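You operate a simulated robot arm through the tools that you are given. There is no shell and no other tool. Be economical: measure what you need, move in short steps, check, and stop when the job is done.

You run a simulated robot arm. Do the job below in one go: nothing can be reset, and whatever is moved stays where it is left.

JOB
Crimp the yellow terminal and pull-test it.
Fine: set the size knob for it; put it back. Set down upright: what you pick out.

It is judged by the outcome, as a careful person would: the job done as asked, and still so three seconds after it is handed in. It fails if anything else is knocked over, pushed out of place, dropped, spilled or broken.

ROBOT AND FRAMES
A 7-joint arm with a two-finger parallel gripper, fixed in place. Base frame: the origin is at the foot of the arm, x ahead of it, y to its left, z up; the work surface is at about z = 0. Readings come in m, degrees, newtons and seconds.
With the tool pointing down near the work surface it reaches from about 0.24 to 0.62 m from the base axis. Its first joint turns from -66.0 to 66.0 degrees. Payload 2.6 kg.
Tool frame: the origin (TCP) lies between the finger pads and is the grasp point; the fingertips stand 0.03 m ahead of it; z points along the fingers, y is the line along which they close. The gripper opens to 0.094 m. The fingers are 0.028 m wide and 0.01 m thick; the gripper's body (0.05 by 0.096 m) begins 0.055 m behind the TCP.
Orientation is that of the tool frame in the base frame, as a unit quaternion [x, y, z, w]. With the fingers straight down and closing along the base's y, the tool's x points along the base's -x, its y along +y and its z along -z.

CONTROLS
- The arm moves only by the tool drive_tool. Its argument "targets" is text: rows parted by semicolons, each of 7 numbers parted by spaces: the opening, from 0 (shut) to 1 (fully open), then the shift along the tool's x, y, z in m, then the turn, a rotation vector about the tool's x, y, z in degrees. In form: jaw x y z ax ay az; .... A call has 1 to 8 rows; each row is the pose to reach, as a shift and turn from the pose commanded when the call began, along the tool's axes at that moment. Each row takes 0.2 s and may step no farther than 0.05 m and 8.6 degrees from the row before; otherwise, or with a gripper value out of range, the whole call is refused. A pose out of reach is approached as far as the arm can. The call stops where the force on the tool passes 40 N (or 10 N more than at its start, if that is more) or the arm is blocked; 0.2 s more then pass. The fingers move at their own pace (about 0.072 m/s each) and stop on an object; they squeeze with about 32 N. The grip force told is the motor's: it shows also when the fingers shut on nothing. Time passes only in rows, and 0.2 s behind the last, so rows that repeat a pose let the fingers close. The reply holds the time, the measured pose of the TCP, the force on the tool along the base axes, the opening and the grip force, in the units named above and with some noise, with the torque about the TCP (base axes, N m) and any sound that the robot's microphone picked up, and new pictures: "show" is both (left out), scene, wrist or none.
- Cameras (640 x 400 px; columns grow to the right, rows downward): "scene" is fixed at [0.0217, 0.4203, 0.574]; the picture's right is [-0.85, -0.53, 0.00], its down [-0.24, 0.38, -0.89] and it looks along [0.47, -0.76, -0.45] (base axes); focal length 342 px, centre (320, 200). "wrist" rides on the gripper at [0.076, 0.014, -0.103] in the tool frame; the picture's right is [-0.18, 0.98, 0.00], its down [-0.75, -0.14, -0.64] and it looks along [-0.63, -0.12, 0.77] (tool axes); focal length 243 px, centre (320, 200). There is no depth. A picture from a camera that has moved, and an enlarged one, comes with that camera's place and axes in the base frame and with its lens. The place of the scene camera against the robot may be out by one fixed shift of up to 0.012 m in any direction.
- zoom(camera, box): a new picture of the part [left, top, right, bottom] of that camera's present view, enlarged. No time passes.
- job_done(): hands the job in; it is judged then, once.

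Go step by step. Nothing tells you positions but the pictures and the camera data: compare them with the known pose of the tool, close in by small moves and look again before you grip or let go. The budget is 120 turns and 200 pictures, counting those below and the enlarged ones. Unless the task says otherwise, let go and move clear before handing in, and close with one line.

The tools are called as a command line: name --argument value ..., lists and objects as JSON in quotes. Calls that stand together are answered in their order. drive_tool: Moves the arm, as the interface text tells. Its arguments: {"type":"object","properties":{"targets":{"type":"string"},"show":{"type":"string","enum":["both","scene","wrist","none"]}},"required":["targets"]} The other tools are called the same way: zoom (camera, box) takes an enlarged picture of a part of a camera's view; job_done () hands the job in.

At the start:

```text
t: 0.0
tcp_pos: [0.3196, -0.1691, 0.3614]
ee_rot: [0.001, 1.0, 0.0, 0.0]
wrist_force: [1.1, 0.6, 1.1]
ft_torque: [0.0, -0.01, -0.03]
grip_width: 0.0942
gripper_force: 0.0
```

scene: 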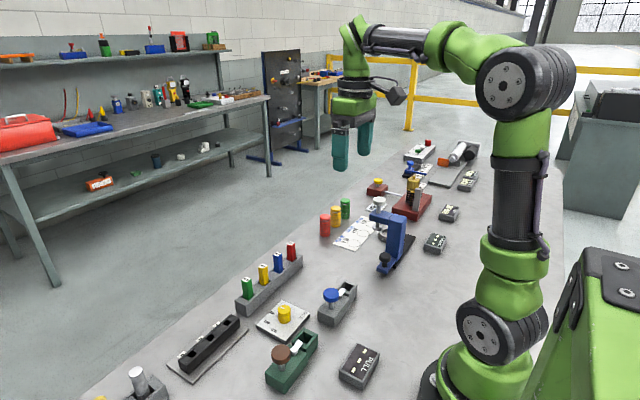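
wrist: 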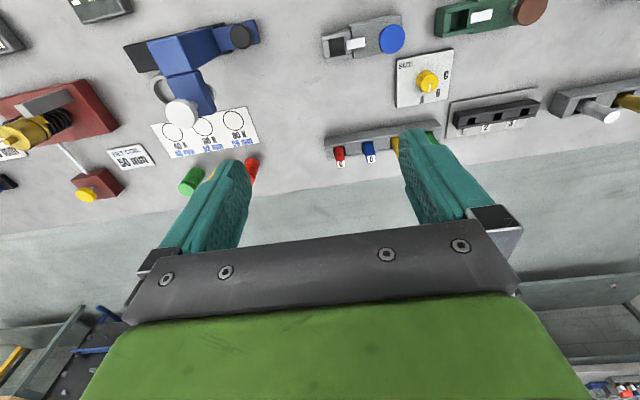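

I see a bench with several stations: a terminal rack, a size knob, a crimper and a pull tester. I'll zoom in to read the labels before moving.

zoom --camera "scene" --box '[80, 220, 400, 400]'

zoom --camera "wrist" --box '[300, 0, 640, 190]'

zoom --camera "scene" --box '[300, 130, 500, 290]'

zoom --camera "scene" --box '[225, 220, 385, 320]'

```text
2.00 times, centred on (240, 310) of scene
camera zoom: at [0.0217, 0.4203, 0.574], right [-0.85, -0.53, 0.0], down [-0.24, 0.38, -0.89], along [0.47, -0.76, -0.45], focal length 683 px, centre (480, -20)
```

zoom: 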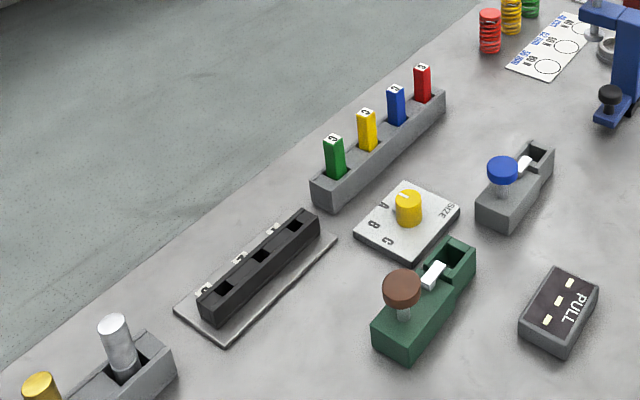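

```text
1.88 times, centred on (470, 95) of wrist
camera zoom: at [0.2427, -0.1545, 0.4636], right [0.18, 0.98, 0.0], down [0.75, -0.14, 0.64], along [0.63, -0.12, -0.77], focal length 457 px, centre (38, 398)
```

zoom: 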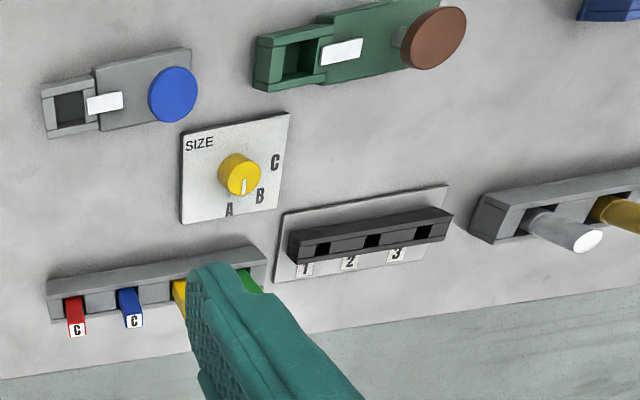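

```text
2.50 times, centred on (400, 210) of scene
camera zoom: at [0.0217, 0.4203, 0.574], right [-0.85, -0.53, 0.0], down [-0.24, 0.38, -0.89], along [0.47, -0.76, -0.45], focal length 854 px, centre (120, 175)
```

zoom: 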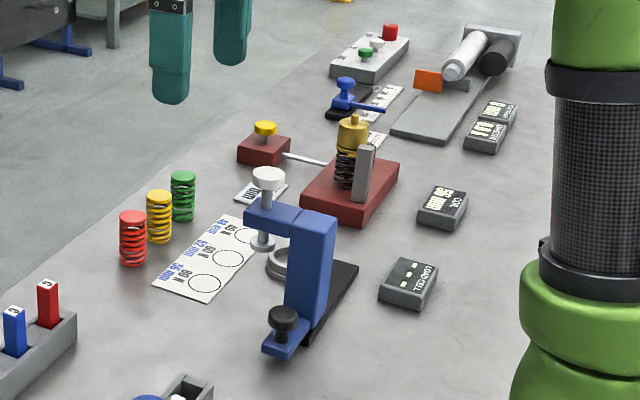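

```text
4.00 times, centred on (305, 270) of scene
camera zoom: at [0.0217, 0.4203, 0.574], right [-0.85, -0.53, 0.0], down [-0.24, 0.38, -0.89], along [0.47, -0.76, -0.45], focal length 1366 px, centre (380, -80)
```

zoom: 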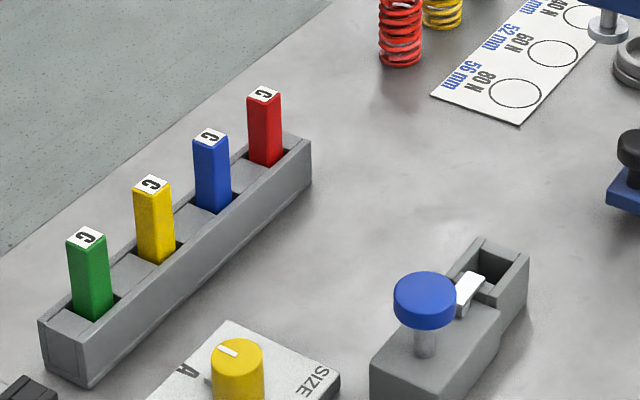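

Next I'll move above the size knob and the two plunger devices for a closer look.

drive_tool --targets "1 0.01 0.043 0.01 0 0 0; 1 0.02 0.086 0.02 0 0 0; 1 0.03 0.129 0.03 0 0 0; 1 0.05 0.16 0.04 0 0 0; 1 0.05 0.16 0.04 0 0 0" --show "wrist"

```text
t: 1.2
tcp_pos: [0.2675, -0.0077, 0.3213]
ee_rot: [0.0, 1.0, 0.0, 0.0]
wrist_force: [-0.2, 0.6, -0.6]
ft_torque: [0.01, 0.0, -0.04]
grip_width: 0.0938
gripper_force: 0.1
camera wrist: at [0.1908, 0.006, 0.4238], right [0.18, 0.98, 0.0], down [0.75, -0.14, 0.64], along [0.63, -0.12, -0.77], focal length 243 px, centre (320, 200)
```

wrist: 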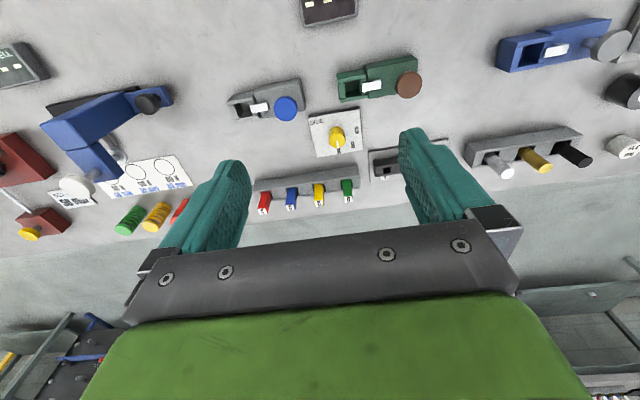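

zoom --camera "wrist" --box '[240, 140, 380, 225]'

zoom --camera "wrist" --box '[220, 40, 440, 165]'

zoom --camera "wrist" --box '[300, 95, 380, 165]'

zoom --camera "scene" --box '[250, 270, 410, 395]'

```text
4.57 times, centred on (310, 182) of wrist
camera zoom: at [0.1908, 0.006, 0.4238], right [0.18, 0.98, 0.0], down [0.75, -0.14, 0.64], along [0.63, -0.12, -0.77], focal length 1109 px, centre (366, 280)
```

zoom: 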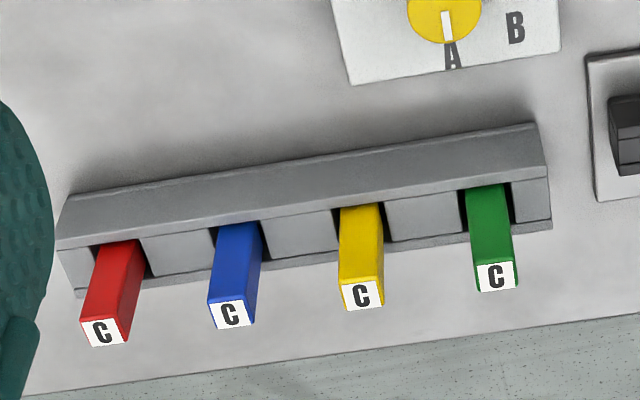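

```text
2.91 times, centred on (330, 102) of wrist
camera zoom: at [0.1908, 0.006, 0.4238], right [0.18, 0.98, 0.0], down [0.75, -0.14, 0.64], along [0.63, -0.12, -0.77], focal length 706 px, centre (291, 484)
```

zoom: 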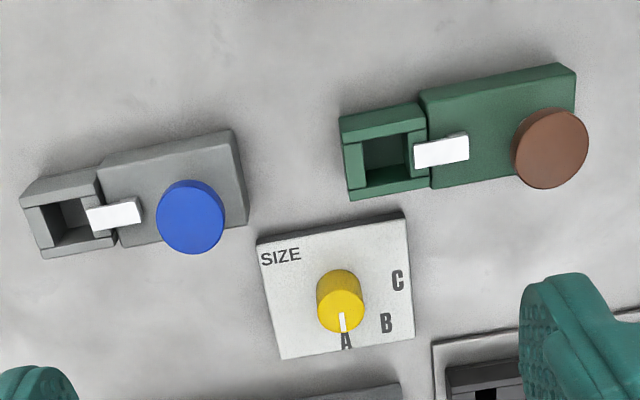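

```text
5.71 times, centred on (340, 130) of wrist
camera zoom: at [0.1908, 0.006, 0.4238], right [0.18, 0.98, 0.0], down [0.75, -0.14, 0.64], along [0.63, -0.12, -0.77], focal length 1386 px, centre (206, 600)
```

zoom: 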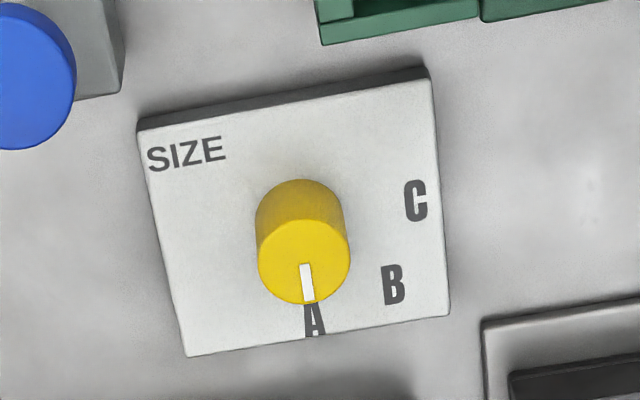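

```text
3.20 times, centred on (330, 332) of scene
camera zoom: at [0.0217, 0.4203, 0.574], right [-0.85, -0.53, 0.0], down [-0.24, 0.38, -0.89], along [0.47, -0.76, -0.45], focal length 1093 px, centre (288, -224)
```

zoom: 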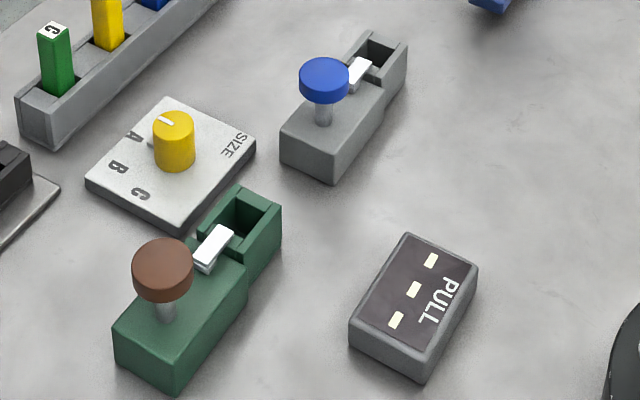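

All the terminals are labelled C and the knob points at A. I need to know which device crimps and which pulls, so I'll look closer.

zoom --camera "wrist" --box '[440, 0, 640, 170]'

drive_tool --targets "1 0.02 -0.03 -0.0 0 0 0; 1 0.02 -0.06 0.03 0 8 0; 1 0.02 -0.06 0.03 0 16 0; 1 0.02 -0.06 0.03 0 24 0; 1 0.02 -0.06 0.03 0 24 0" --show "wrist"

```text
2.35 times, centred on (540, 85) of wrist
camera zoom: at [0.1908, 0.006, 0.4238], right [0.18, 0.98, 0.0], down [0.75, -0.14, 0.64], along [0.63, -0.12, -0.77], focal length 571 px, centre (-198, 471)
```

zoom: 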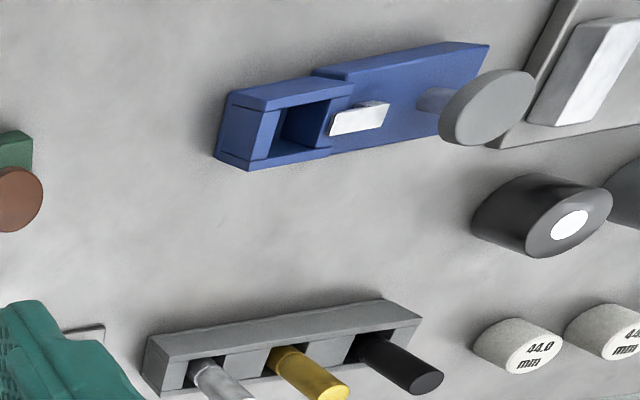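

```text
t: 2.4
tcp_pos: [0.2485, -0.0685, 0.2918]
ee_rot: [-0.001, 0.978, 0.0, -0.208]
wrist_force: [-0.4, -0.4, -0.2]
ft_torque: [0.01, -0.02, 0.02]
grip_width: 0.0938
gripper_force: 0.1
camera wrist: at [0.2202, -0.0543, 0.4165], right [0.17, 0.98, -0.07], down [0.95, -0.14, 0.28], along [0.26, -0.12, -0.96], focal length 243 px, centre (320, 200)
```

wrist: 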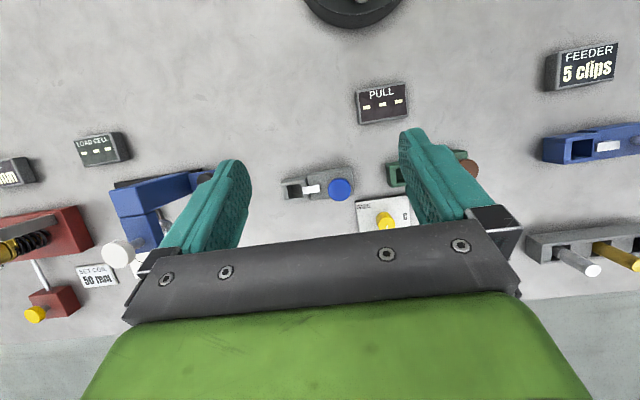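

The FEEDER display lines up with its device's slot, and the PULL display lines up with the green device's slot in the same way. So I take green/brown as the pull tester and grey/blue as the crimper; next I level the tool and move over the size knob.

drive_tool --targets "1 -0.04 0.017 0.007 0 -8 0; 1 -0.08 0.034 0.014 0 -16 0; 1 -0.12 0.051 0.021 0 -24 0; 1 -0.1567 0.0685 0.0287 0 -24 0; 1 -0.1567 0.0685 0.0287 0 -24 0" --show "both"

```text
t: 3.6
tcp_pos: [0.3816, 0.001, 0.2022]
ee_rot: [-0.001, 1.0, 0.0, 0.0]
wrist_force: [-0.7, 0.5, -0.4]
ft_torque: [0.03, -0.02, -0.01]
grip_width: 0.0943
gripper_force: 0.0
camera wrist: at [0.3054, 0.0155, 0.3056], right [0.18, 0.98, 0.0], down [0.75, -0.14, 0.64], along [0.63, -0.12, -0.77], focal length 243 px, centre (320, 200)
```

scene: 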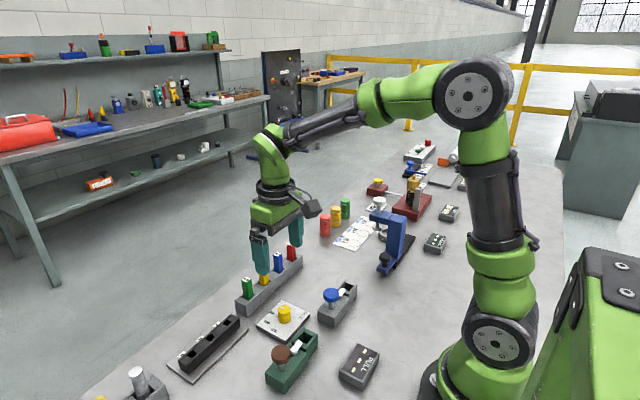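
wrist: 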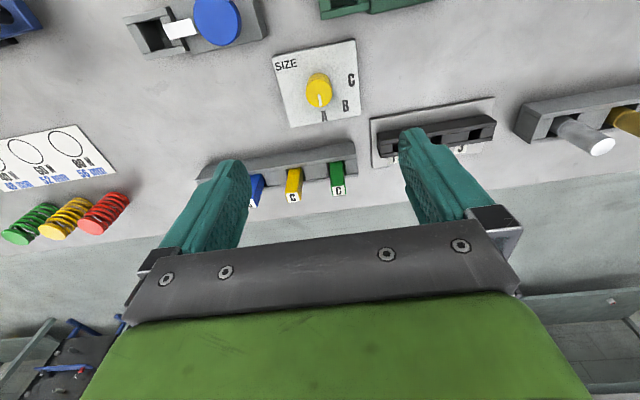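

zoom --camera "wrist" --box '[250, 30, 390, 140]'

zoom --camera "wrist" --box '[190, 120, 370, 220]'

zoom --camera "scene" --box '[225, 250, 345, 350]'

```text
3.64 times, centred on (320, 85) of wrist
camera zoom: at [0.3054, 0.0155, 0.3056], right [0.18, 0.98, 0.0], down [0.75, -0.14, 0.64], along [0.63, -0.12, -0.77], focal length 882 px, centre (320, 618)
```

zoom: 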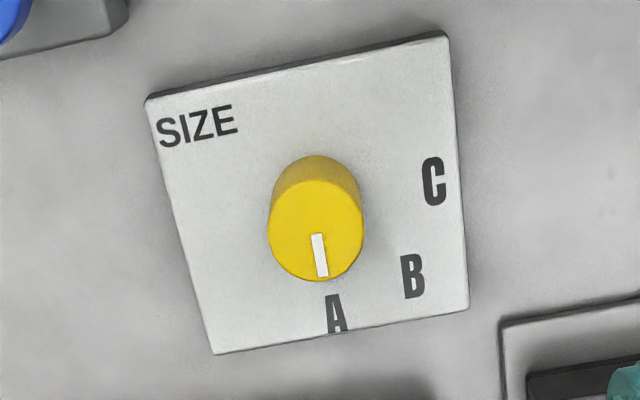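

```text
3.56 times, centred on (280, 170) of wrist
camera zoom: at [0.3054, 0.0155, 0.3056], right [0.18, 0.98, 0.0], down [0.75, -0.14, 0.64], along [0.63, -0.12, -0.77], focal length 863 px, centre (462, 307)
```

zoom: 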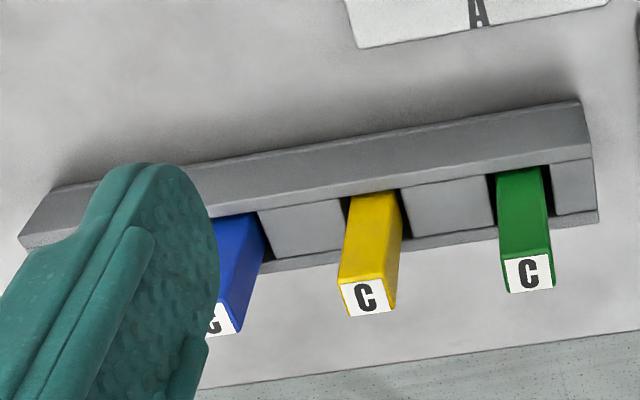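

```text
4.00 times, centred on (285, 300) of scene
camera zoom: at [0.0217, 0.4203, 0.574], right [-0.85, -0.53, 0.0], down [-0.24, 0.38, -0.89], along [0.47, -0.76, -0.45], focal length 1366 px, centre (460, -200)
```

zoom: 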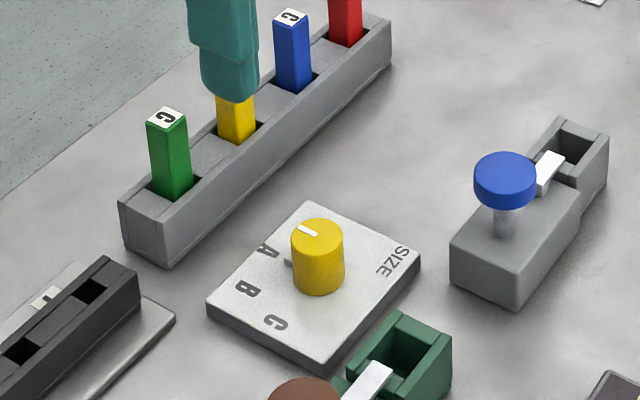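

The knob is at about (0.382, -0.001) with its top at z≈0.039 and its pointer at A; C is 90° counter-clockwise. I'll pre-turn the tool by -45° and come down over it.

drive_tool --targets "0.5 0 -0.001 0.02 0 0 7.5; 0.5 0 -0.002 0.04 0 0 15; 0.5 0 -0.002 0.06 0 0 22.5; 0.5 0 -0.002 0.08 0 0 30; 0.5 0 -0.002 0.09 0 0 37.5; 0.5 0 -0.002 0.1 0 0 45; 0.5 0 -0.002 0.1 0 0 45" --show "both"

```text
t: 5.2
tcp_pos: [0.3813, -0.0024, 0.0997]
ee_rot: [0.384, 0.923, 0.001, 0.0]
wrist_force: [0.4, -1.0, -0.6]
ft_torque: [0.0, -0.03, -0.02]
grip_width: 0.0469
gripper_force: 0.0
camera wrist: at [0.3369, 0.0615, 0.203], right [0.83, 0.56, 0.0], down [0.43, -0.63, 0.64], along [0.36, -0.53, -0.77], focal length 243 px, centre (320, 200)
```

scene: 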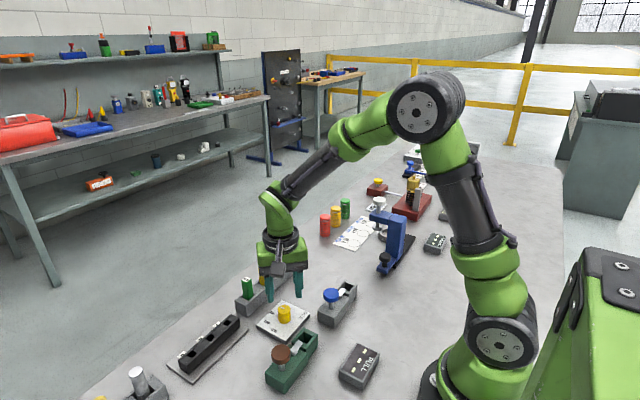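
wrist: 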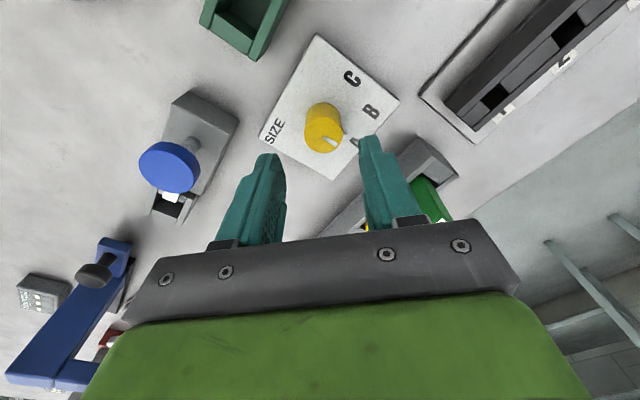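

zoom --camera "wrist" --box '[240, 30, 420, 200]'

```text
2.35 times, centred on (330, 115) of wrist
camera zoom: at [0.3369, 0.0615, 0.203], right [0.83, 0.56, 0.0], down [0.43, -0.63, 0.64], along [0.36, -0.53, -0.77], focal length 571 px, centre (296, 400)
```

zoom: 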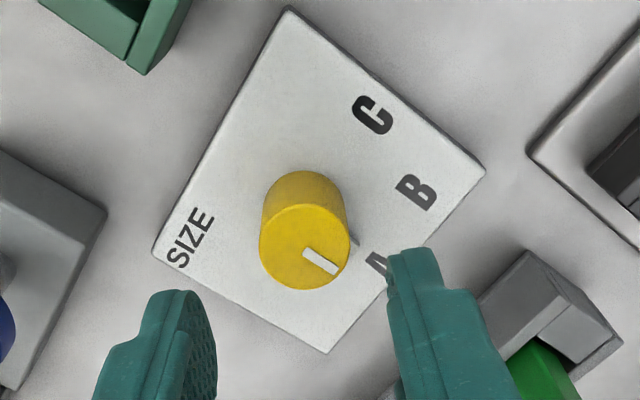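

drive_tool --targets "0.5 0.001 0.0015 0.03 0 0 0; 0.5 0.001 0.0015 0.052 0 0 0; 0.5 0.001 0.0015 0.052 0 0 0; 0 0.001 0.0015 0.052 0 0 0; 0 0.001 0.0015 0.052 0 0 0; 0 0.001 0.0015 0.052 0 0 0" --show "both"

```text
t: 6.6
tcp_pos: [0.3812, -0.001, 0.0481]
ee_rot: [0.381, 0.924, 0.0, 0.001]
wrist_force: [11.0, 7.6, -11.4]
ft_torque: [-0.33, 0.16, 0.0]
grip_width: 0.0277
gripper_force: 45.2
camera wrist: at [0.3377, 0.0638, 0.1511], right [0.82, 0.57, 0.0], down [0.43, -0.63, 0.64], along [0.37, -0.53, -0.77], focal length 243 px, centre (320, 200)
```

scene: 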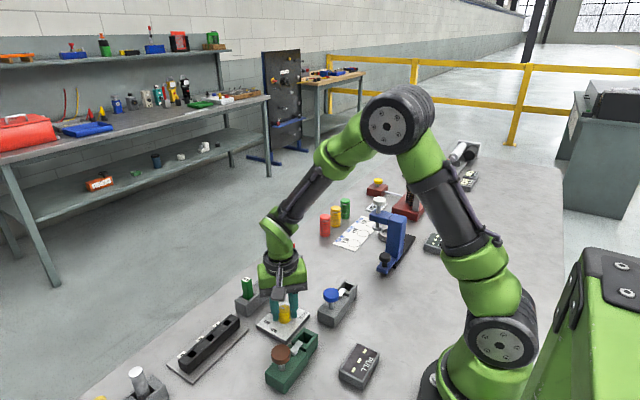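
wrist: 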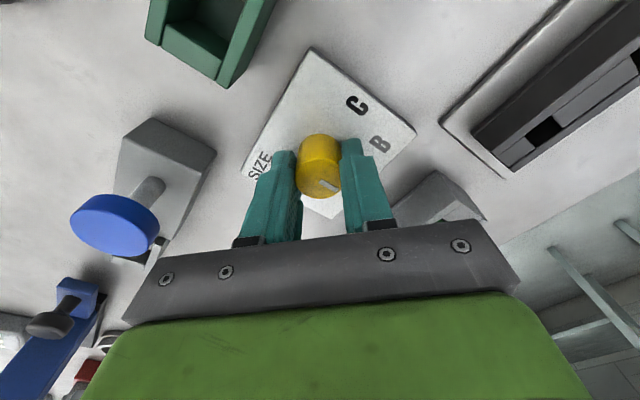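

drive_tool --targets "0 0 0.001 0 0 0 -4; 0 0 0.001 0 0 0 -12; 0 0 0.001 0 0 0 -20; 0 0 0.001 0 0 0 -28; 0 0 0.001 0 0 0 -36; 0 0 0.001 0 0 0 -44; 0 0 0.001 0 0 0 -45" --show "wrist"

```text
t: 8.2
tcp_pos: [0.382, 0.0019, 0.0489]
ee_rot: [-0.002, 1.0, 0.0, 0.001]
wrist_force: [20.4, 7.1, -30.2]
ft_torque: [-0.39, -0.03, -0.01]
grip_width: 0.0278
gripper_force: 45.0
camera wrist: at [0.3054, 0.0142, 0.1513], right [0.18, 0.98, 0.0], down [0.75, -0.14, 0.64], along [0.63, -0.12, -0.77], focal length 243 px, centre (320, 200)
```

wrist: 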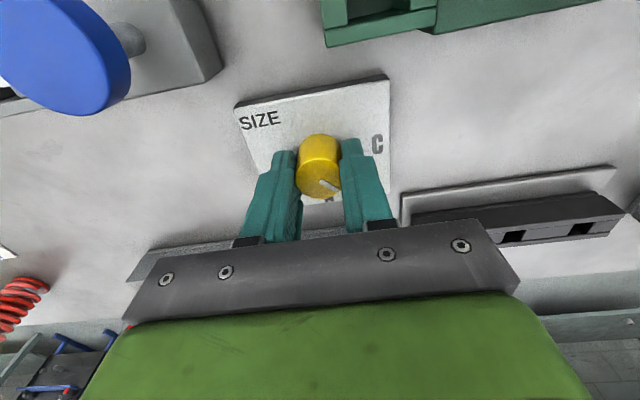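

The knob follows and now stands near B. Side force is building up, so I'll relax the position slightly and check.

drive_tool --targets "0 -0.001 0.001 0.001 0 0 0; 0 -0.001 0.001 0.001 0 0 0" --show "none"

zoom --camera "wrist" --box '[220, 60, 420, 260]'

```text
t: 8.8
tcp_pos: [0.3834, -0.0002, 0.0484]
ee_rot: [0.001, 1.0, -0.001, -0.001]
wrist_force: [-2.9, -1.7, 1.5]
ft_torque: [0.53, -1.09, -0.03]
grip_width: 0.0278
gripper_force: 45.0
```

```text
2.00 times, centred on (320, 160) of wrist
camera zoom: at [0.3057, 0.0147, 0.1515], right [0.19, 0.98, 0.0], down [0.75, -0.14, 0.64], along [0.63, -0.12, -0.77], focal length 485 px, centre (320, 280)
```

zoom: 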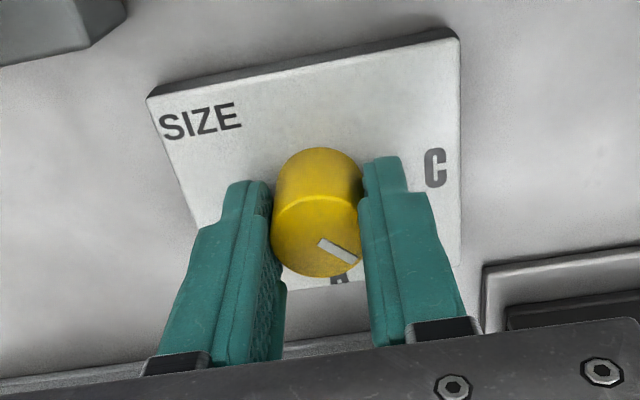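

Forces are relieved, so I continue the last 45° to C.

drive_tool --targets "0 0 0 0 0 0 -8; 0 0 0 0 0 0 -16; 0 0 0 0 0 0 -24; 0 0 0 0 0 0 -32; 0 0 0 0 0 0 -40; 0 0 0 0 0 0 -46; 0 0 0 0 0 0 -46" --show "wrist"

zoom --camera "wrist" --box '[220, 60, 420, 260]'

```text
t: 10.4
tcp_pos: [0.3827, -0.0001, 0.0484]
ee_rot: [-0.391, 0.92, -0.001, 0.0]
wrist_force: [-11.1, -15.1, 28.8]
ft_torque: [0.22, 0.6, -0.14]
grip_width: 0.0275
gripper_force: 45.2
camera wrist: at [0.3188, -0.0443, 0.1511], right [-0.58, 0.81, 0.0], down [0.62, 0.45, 0.64], along [0.52, 0.37, -0.77], focal length 243 px, centre (320, 200)
```

wrist: 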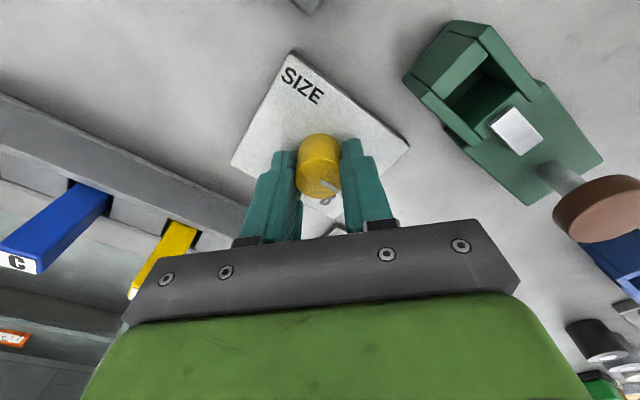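

```text
2.00 times, centred on (320, 160) of wrist
camera zoom: at [0.3188, -0.0443, 0.1511], right [-0.58, 0.81, 0.0], down [0.62, 0.45, 0.64], along [0.52, 0.37, -0.77], focal length 485 px, centre (320, 280)
```

zoom: 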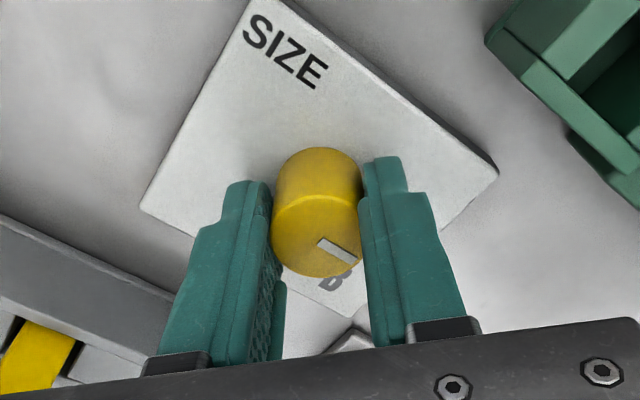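

drive_tool --targets "0.5 0 0 0 0 0 0; 0.5 0 0 0 0 0 0; 0.5 0 0 -0.03 0 0 0; 0.5 0 0 -0.07 0 0 0; 0.5 0 0 -0.11 0 0 0; 0.5 0 0 -0.15 0 0 0; 0.5 0 0 -0.15 0 0 0" --show "wrist"

zoom --camera "wrist" --box '[240, 30, 400, 160]'

```text
t: 12.0
tcp_pos: [0.3837, 0.001, 0.1966]
ee_rot: [-0.391, 0.92, 0.0, 0.0]
wrist_force: [0.1, 0.8, 0.6]
ft_torque: [-0.07, 0.02, -0.01]
grip_width: 0.0471
gripper_force: 0.0
camera wrist: at [0.3192, -0.0442, 0.3001], right [-0.58, 0.81, 0.0], down [0.62, 0.44, 0.64], along [0.52, 0.37, -0.77], focal length 243 px, centre (320, 200)
```

wrist: 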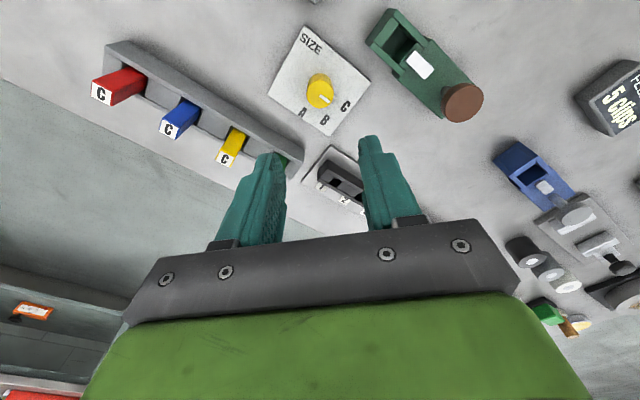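

```text
3.08 times, centred on (320, 95) of wrist
camera zoom: at [0.3192, -0.0442, 0.3001], right [-0.58, 0.81, 0.0], down [0.62, 0.44, 0.64], along [0.52, 0.37, -0.77], focal length 746 px, centre (320, 523)
```

zoom: 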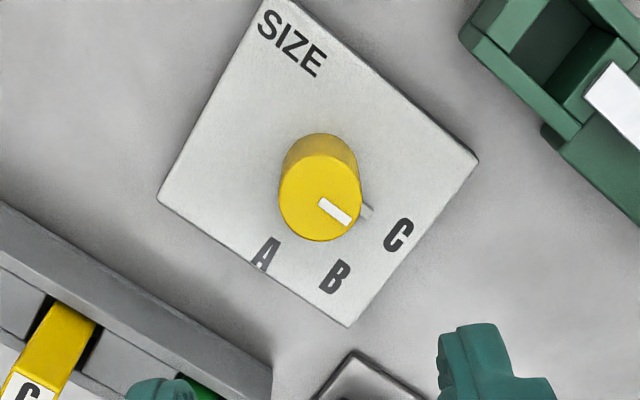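

The knob now points at C. Next I level the yaw and move to look at the yellow terminal.

drive_tool --targets "0.5 0 -0.013 0 0 0 8; 0.5 0 -0.026 0 0 0 16; 0.5 0 -0.039 0 0 0 24; 0.5 0 -0.052 0 0 0 32; 0.5 0 -0.065 0 0 0 40; 0.5 0 -0.0778 0 0 0 46; 0.5 0 -0.0778 0 0 0 46" --show "wrist"

zoom --camera "wrist" --box '[240, 30, 400, 160]'

```text
t: 13.6
tcp_pos: [0.4388, -0.0528, 0.1978]
ee_rot: [0.001, 1.0, -0.001, 0.001]
wrist_force: [0.0, -0.2, 0.4]
ft_torque: [0.0, -0.01, -0.02]
grip_width: 0.0469
gripper_force: 0.1
camera wrist: at [0.3616, -0.0388, 0.3002], right [0.19, 0.98, 0.0], down [0.75, -0.14, 0.64], along [0.63, -0.12, -0.77], focal length 243 px, centre (320, 200)
```

wrist: 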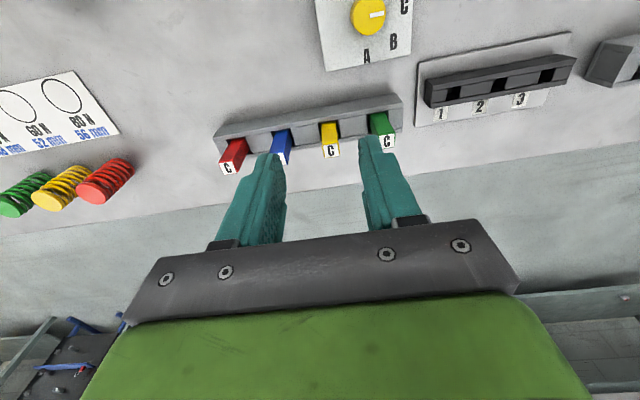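

```text
3.08 times, centred on (320, 95) of wrist
camera zoom: at [0.3616, -0.0388, 0.3002], right [0.19, 0.98, 0.0], down [0.75, -0.14, 0.64], along [0.63, -0.12, -0.77], focal length 746 px, centre (320, 523)
```

zoom: 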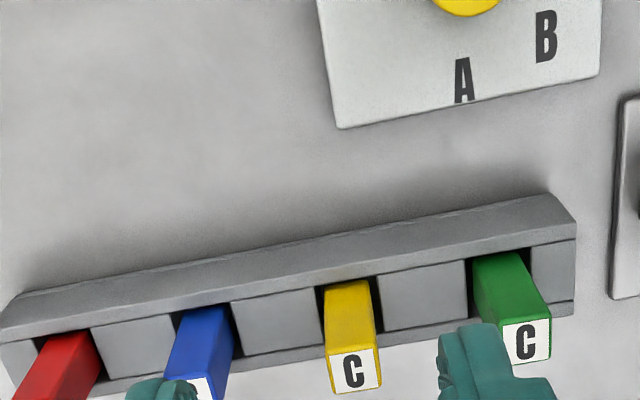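

The yellow terminal's top is at about (0.481, -0.050, 0.079). I'll grip it along x, so the fingers stay clear of the press tongue later, and turn the tool over it.

drive_tool --targets "0.5 -0.006 0.0003 0 0 0 8; 0.5 -0.012 0.0006 0 0 0 16; 0.5 -0.018 0.001 0 0 0 24; 0.5 -0.024 0.0013 0 0 0 32; 0.5 -0.03 0.0016 0 0 0 40; 0.5 -0.036 0.002 0 0 0 48; 0.5 -0.042 0.0025 0.0 0 0 56; 0.5 -0.042 0.0025 0 0 0 60" --show "none"

drive_tool --targets "0.5 0 0 0.01 0 0 8; 0.5 0 0 0.02 0 0 16; 0.5 0 0 0.03 0 0 24; 0.5 0 0 0.04 0 0 30; 0.5 0 0 0.04 0 0 30" --show "both"

```text
t: 15.4
tcp_pos: [0.4802, -0.0511, 0.1982]
ee_rot: [0.5, 0.866, 0.0, 0.001]
wrist_force: [-0.8, -0.7, -0.1]
ft_torque: [0.01, -0.01, 0.0]
grip_width: 0.0467
gripper_force: 0.1
```

```text
t: 16.6
tcp_pos: [0.4812, -0.0509, 0.1571]
ee_rot: [0.708, 0.706, 0.0, 0.0]
wrist_force: [-1.2, -0.2, 0.6]
ft_torque: [0.02, -0.01, -0.03]
grip_width: 0.0469
gripper_force: 0.0
camera wrist: at [0.4947, 0.0249, 0.26], right [0.98, -0.19, 0.0], down [-0.14, -0.75, 0.64], along [-0.12, -0.63, -0.77], focal length 243 px, centre (320, 200)
```

scene: 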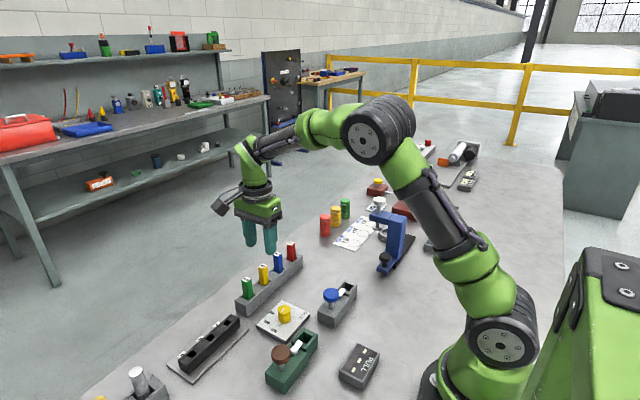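
wrist: 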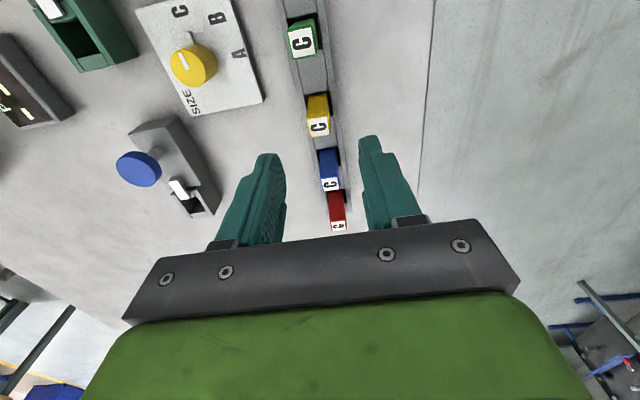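

zoom --camera "wrist" --box '[250, 0, 410, 240]'

```text
1.67 times, centred on (330, 120) of wrist
camera zoom: at [0.4947, 0.0249, 0.26], right [0.98, -0.19, 0.0], down [-0.14, -0.75, 0.64], along [-0.12, -0.63, -0.77], focal length 404 px, centre (303, 333)
```

zoom: 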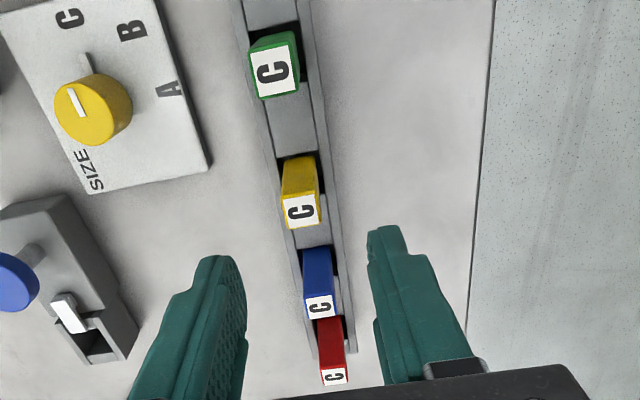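

drive_tool --targets "0.5 0 -0.001 0.04 0 0 0; 0.5 0 -0.001 0.065 0 0 0; 0.5 0 -0.001 0.083 0 0 0; 0.5 0 -0.001 0.083 0 0 0" --show "both"

```text
t: 17.6
tcp_pos: [0.4803, -0.0509, 0.0737]
ee_rot: [0.707, 0.707, 0.001, 0.0]
wrist_force: [-0.2, 0.1, 0.0]
ft_torque: [-0.01, -0.01, -0.02]
grip_width: 0.0471
gripper_force: 0.0
camera wrist: at [0.494, 0.0251, 0.1769], right [0.98, -0.18, 0.0], down [-0.14, -0.75, 0.64], along [-0.12, -0.63, -0.77], focal length 243 px, centre (320, 200)
```

scene: 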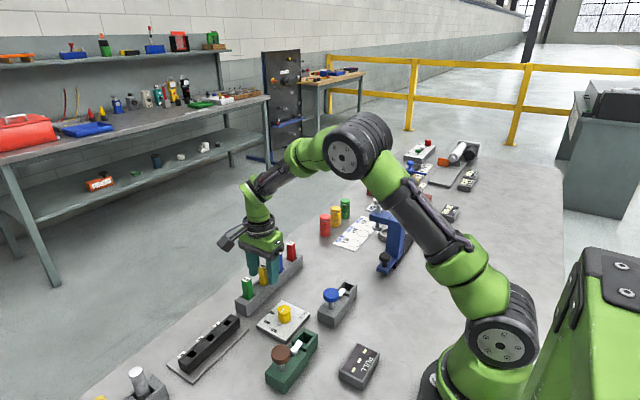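
wrist: 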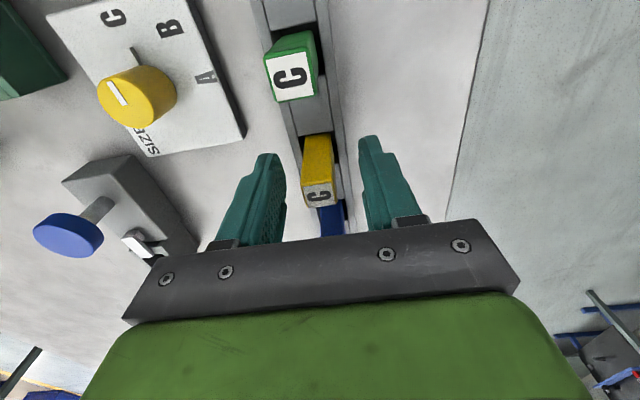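

The terminal lies between the fingers, so I close on it.

drive_tool --targets "0 0 -0.001 0 0 0 0; 0 0 -0.001 0 0 0 0; 0 0 -0.001 0 0 0 0" --show "wrist"

zoom --camera "scene" --box '[225, 220, 345, 320]'

```text
t: 18.4
tcp_pos: [0.4786, -0.0505, 0.0747]
ee_rot: [0.707, 0.707, 0.0, 0.0]
wrist_force: [-0.5, 0.7, -0.3]
ft_torque: [0.03, -0.01, 0.01]
grip_width: 0.0159
gripper_force: 32.0
camera wrist: at [0.4928, 0.0255, 0.1775], right [0.98, -0.18, 0.0], down [-0.14, -0.75, 0.64], along [-0.12, -0.63, -0.77], focal length 243 px, centre (320, 200)
```

wrist: 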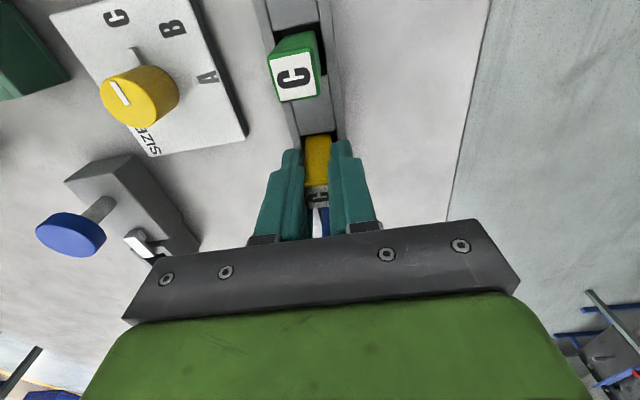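

```text
4.00 times, centred on (285, 270) of scene
camera zoom: at [0.0217, 0.4203, 0.574], right [-0.85, -0.53, 0.0], down [-0.24, 0.38, -0.89], along [0.47, -0.76, -0.45], focal length 1366 px, centre (460, -80)
```

zoom: 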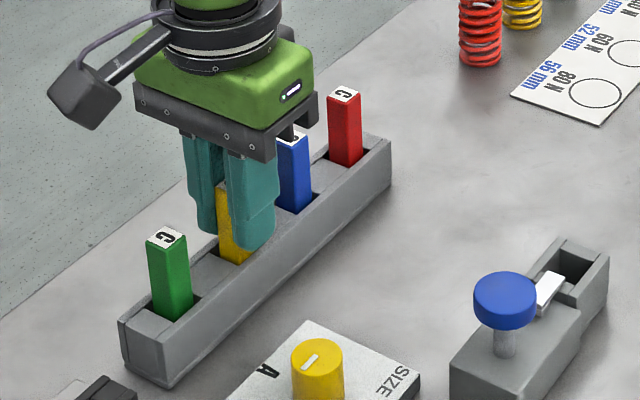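

Gripped at 16 mm (I note the pose 0.4786, -0.0505, 0.0742 for the return). I lift straight up.

drive_tool --targets "0 0 -0.001 -0.02 0 0 0; 0 0 -0.001 -0.05 0 0 0; 0 0 -0.001 -0.08 0 0 0; 0 0 -0.001 -0.11 0 0 0; 0 0 -0.001 -0.11 0 0 0" --show "both"

zoom --camera "scene" --box '[205, 170, 325, 310]'

```text
t: 19.6
tcp_pos: [0.4779, -0.0502, 0.1847]
ee_rot: [0.707, 0.707, 0.0, 0.0]
wrist_force: [0.4, -0.1, -0.6]
ft_torque: [0.0, 0.03, 0.03]
grip_width: 0.016
gripper_force: 31.6
camera wrist: at [0.4918, 0.0266, 0.2874], right [0.98, -0.18, 0.0], down [-0.14, -0.75, 0.64], along [-0.12, -0.63, -0.77], focal length 243 px, centre (320, 200)
```

scene: 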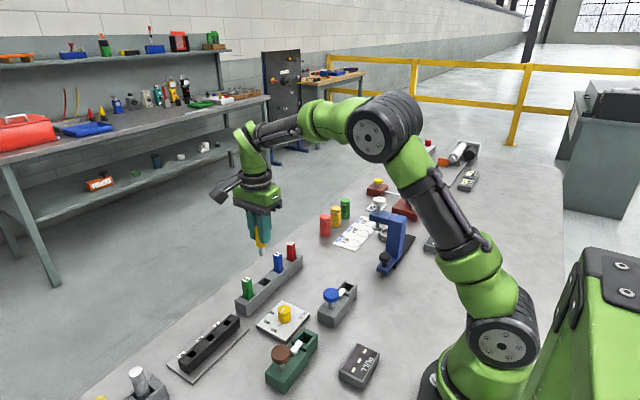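
wrist: 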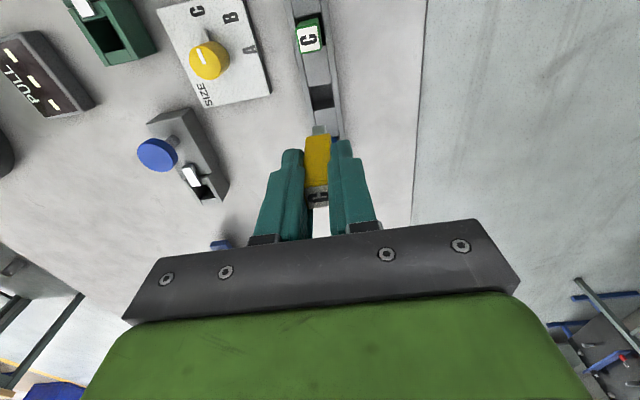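

```text
2.86 times, centred on (265, 240) of scene
camera zoom: at [0.0217, 0.4203, 0.574], right [-0.85, -0.53, 0.0], down [-0.24, 0.38, -0.89], along [0.47, -0.76, -0.45], focal length 976 px, centre (477, 86)
```

zoom: 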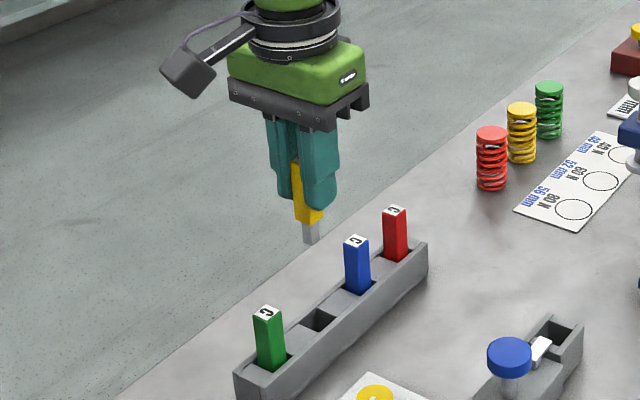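

The terminal has a bare metal tip and its bottom sits about 0.06 m below the TCP. I carry it to above the grey crimper's slot, near (0.30, -0.14).

drive_tool --targets "0 -0.018 -0.036 0 0 0 0; 0 -0.036 -0.072 0 0 0 0; 0 -0.054 -0.108 0 0 0 0; 0 -0.072 -0.144 0 0 0 0; 0 -0.09 -0.178 0 0 0 0; 0 -0.09 -0.178 0 0 0 0" --show "both"

zoom --camera "wrist" --box '[220, 0, 420, 200]'

zoom --camera "scene" --box '[280, 230, 400, 340]'

```text
t: 21.0
tcp_pos: [0.3, -0.1395, 0.1845]
ee_rot: [0.706, 0.708, 0.0, 0.0]
wrist_force: [1.1, -0.3, -0.1]
ft_torque: [0.02, 0.0, 0.02]
grip_width: 0.0159
gripper_force: 32.0
camera wrist: at [0.3137, -0.0637, 0.2868], right [0.98, -0.18, 0.0], down [-0.14, -0.75, 0.64], along [-0.12, -0.63, -0.77], focal length 243 px, centre (320, 200)
```

scene: 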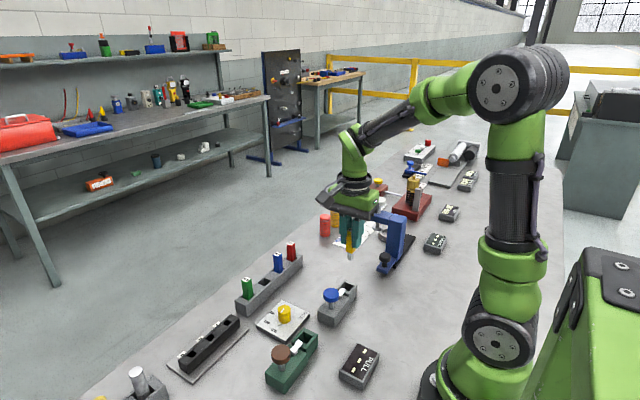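
wrist: 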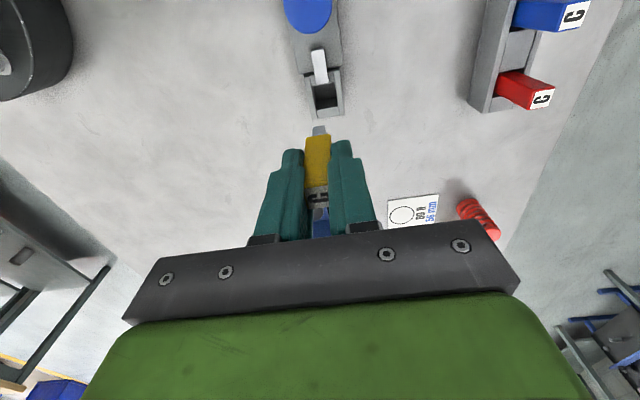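

```text
2.00 times, centred on (320, 100) of wrist
camera zoom: at [0.3137, -0.0637, 0.2868], right [0.98, -0.18, 0.0], down [-0.14, -0.75, 0.64], along [-0.12, -0.63, -0.77], focal length 485 px, centre (320, 400)
```

zoom: 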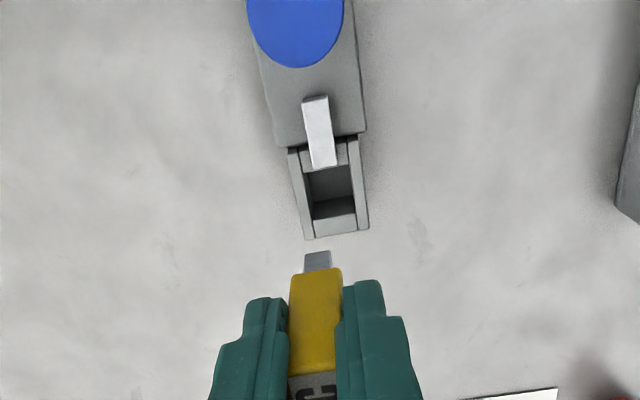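

```text
3.64 times, centred on (340, 285) of scene
camera zoom: at [0.0217, 0.4203, 0.574], right [-0.85, -0.53, 0.0], down [-0.24, 0.38, -0.89], along [0.47, -0.76, -0.45], focal length 1242 px, centre (247, -109)
```

zoom: 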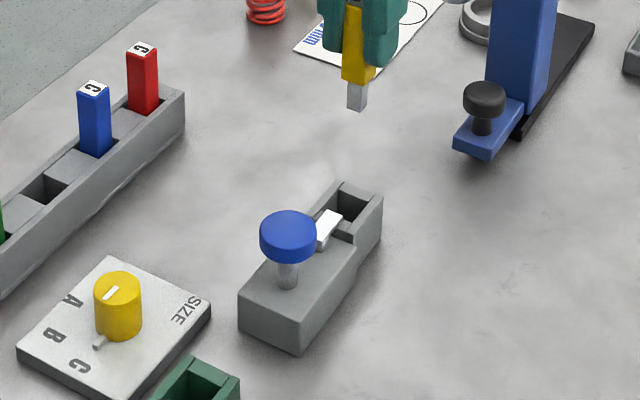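

The slot opening centre is about (0.3045, -0.141) with its rim at z≈0.03. I align over it and descend partway to check.

drive_tool --targets "0 -0.0015 0.0045 0.02 0 0 0; 0 -0.0015 0.0045 0.05 0 0 0; 0 -0.0015 0.0045 0.07 0 0 0; 0 -0.0015 0.0045 0.07 0 0 0" --show "both"

zoom --camera "wrist" --box '[240, 40, 400, 200]'

zoom --camera "scene" --box '[300, 240, 380, 330]'

```text
t: 22.0
tcp_pos: [0.3047, -0.1409, 0.1135]
ee_rot: [0.707, 0.707, 0.0, 0.0]
wrist_force: [-0.4, 0.9, -0.4]
ft_torque: [-0.04, -0.02, 0.0]
grip_width: 0.0159
gripper_force: 31.8
camera wrist: at [0.318, -0.0655, 0.2167], right [0.98, -0.18, 0.0], down [-0.14, -0.75, 0.64], along [-0.12, -0.63, -0.77], focal length 243 px, centre (320, 200)
```

scene: 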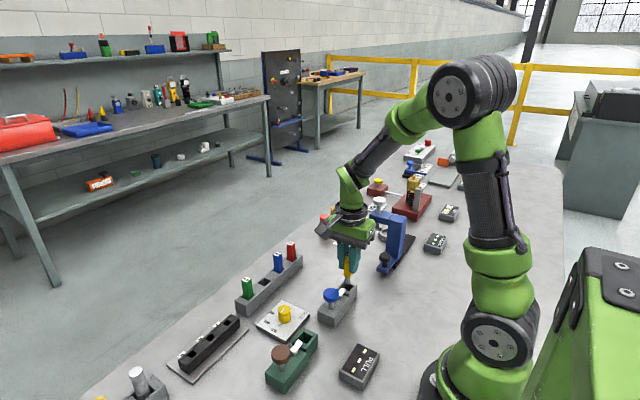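
wrist: 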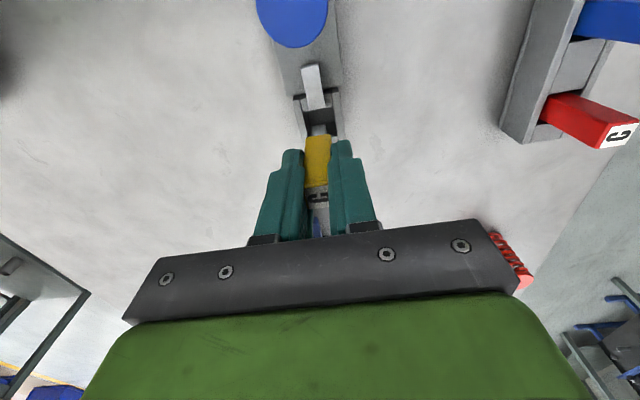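

```text
2.50 times, centred on (320, 120) of wrist
camera zoom: at [0.318, -0.0655, 0.2167], right [0.98, -0.18, 0.0], down [-0.14, -0.75, 0.64], along [-0.12, -0.63, -0.77], focal length 606 px, centre (320, 400)
```

zoom: 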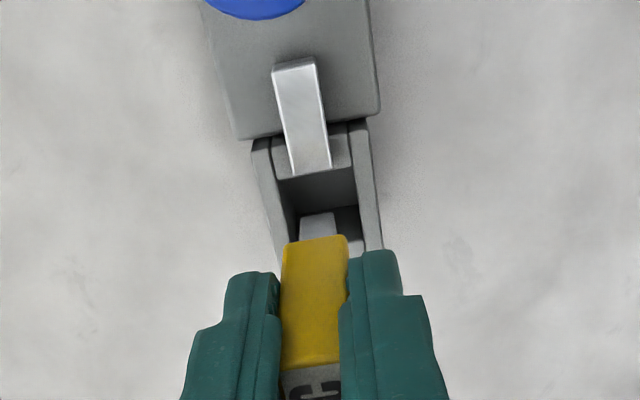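

```text
4.44 times, centred on (340, 285) of scene
camera zoom: at [0.0217, 0.4203, 0.574], right [-0.85, -0.53, 0.0], down [-0.24, 0.38, -0.89], along [0.47, -0.76, -0.45], focal length 1518 px, centre (231, -178)
```

zoom: 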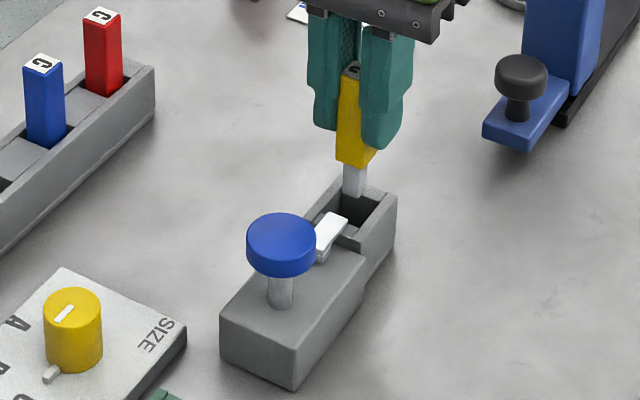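

Pin and slot line up. I lower it in.

drive_tool --targets "0 0 -0.0005 0.015 0 0 0; 0 0 -0.0005 0.027 0 0 0; 0 0 -0.0005 0.034 0 0 0; 0 0 -0.0005 0.034 0 0 0" --show "both"

zoom --camera "scene" --box '[300, 240, 380, 330]'

```text
t: 23.0
tcp_pos: [0.3037, -0.1409, 0.0804]
ee_rot: [0.707, 0.707, 0.0, 0.001]
wrist_force: [-1.1, -0.1, 0.6]
ft_torque: [0.01, 0.0, 0.01]
grip_width: 0.0163
gripper_force: 31.8
camera wrist: at [0.317, -0.0657, 0.1836], right [0.98, -0.18, 0.0], down [-0.14, -0.75, 0.64], along [-0.12, -0.63, -0.77], focal length 243 px, centre (320, 200)
```

scene: 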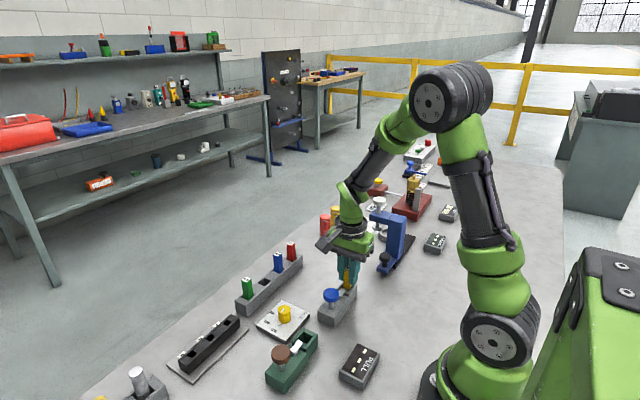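
wrist: 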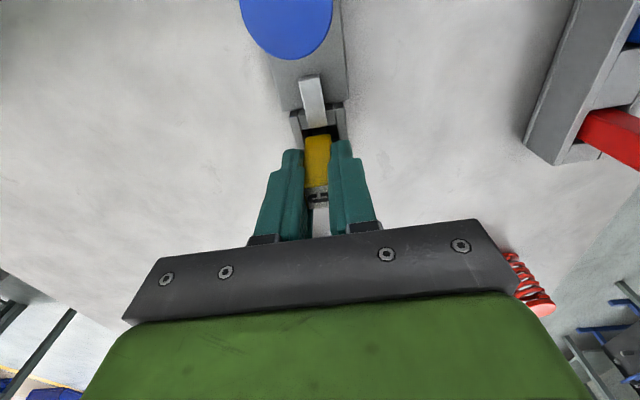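

```text
4.44 times, centred on (340, 285) of scene
camera zoom: at [0.0217, 0.4203, 0.574], right [-0.85, -0.53, 0.0], down [-0.24, 0.38, -0.89], along [0.47, -0.76, -0.45], focal length 1518 px, centre (231, -178)
```

zoom: 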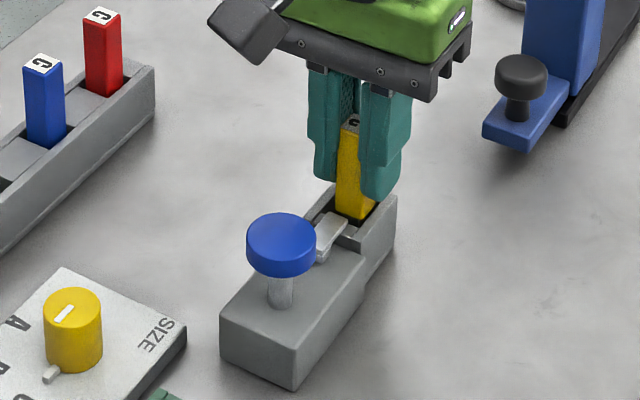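

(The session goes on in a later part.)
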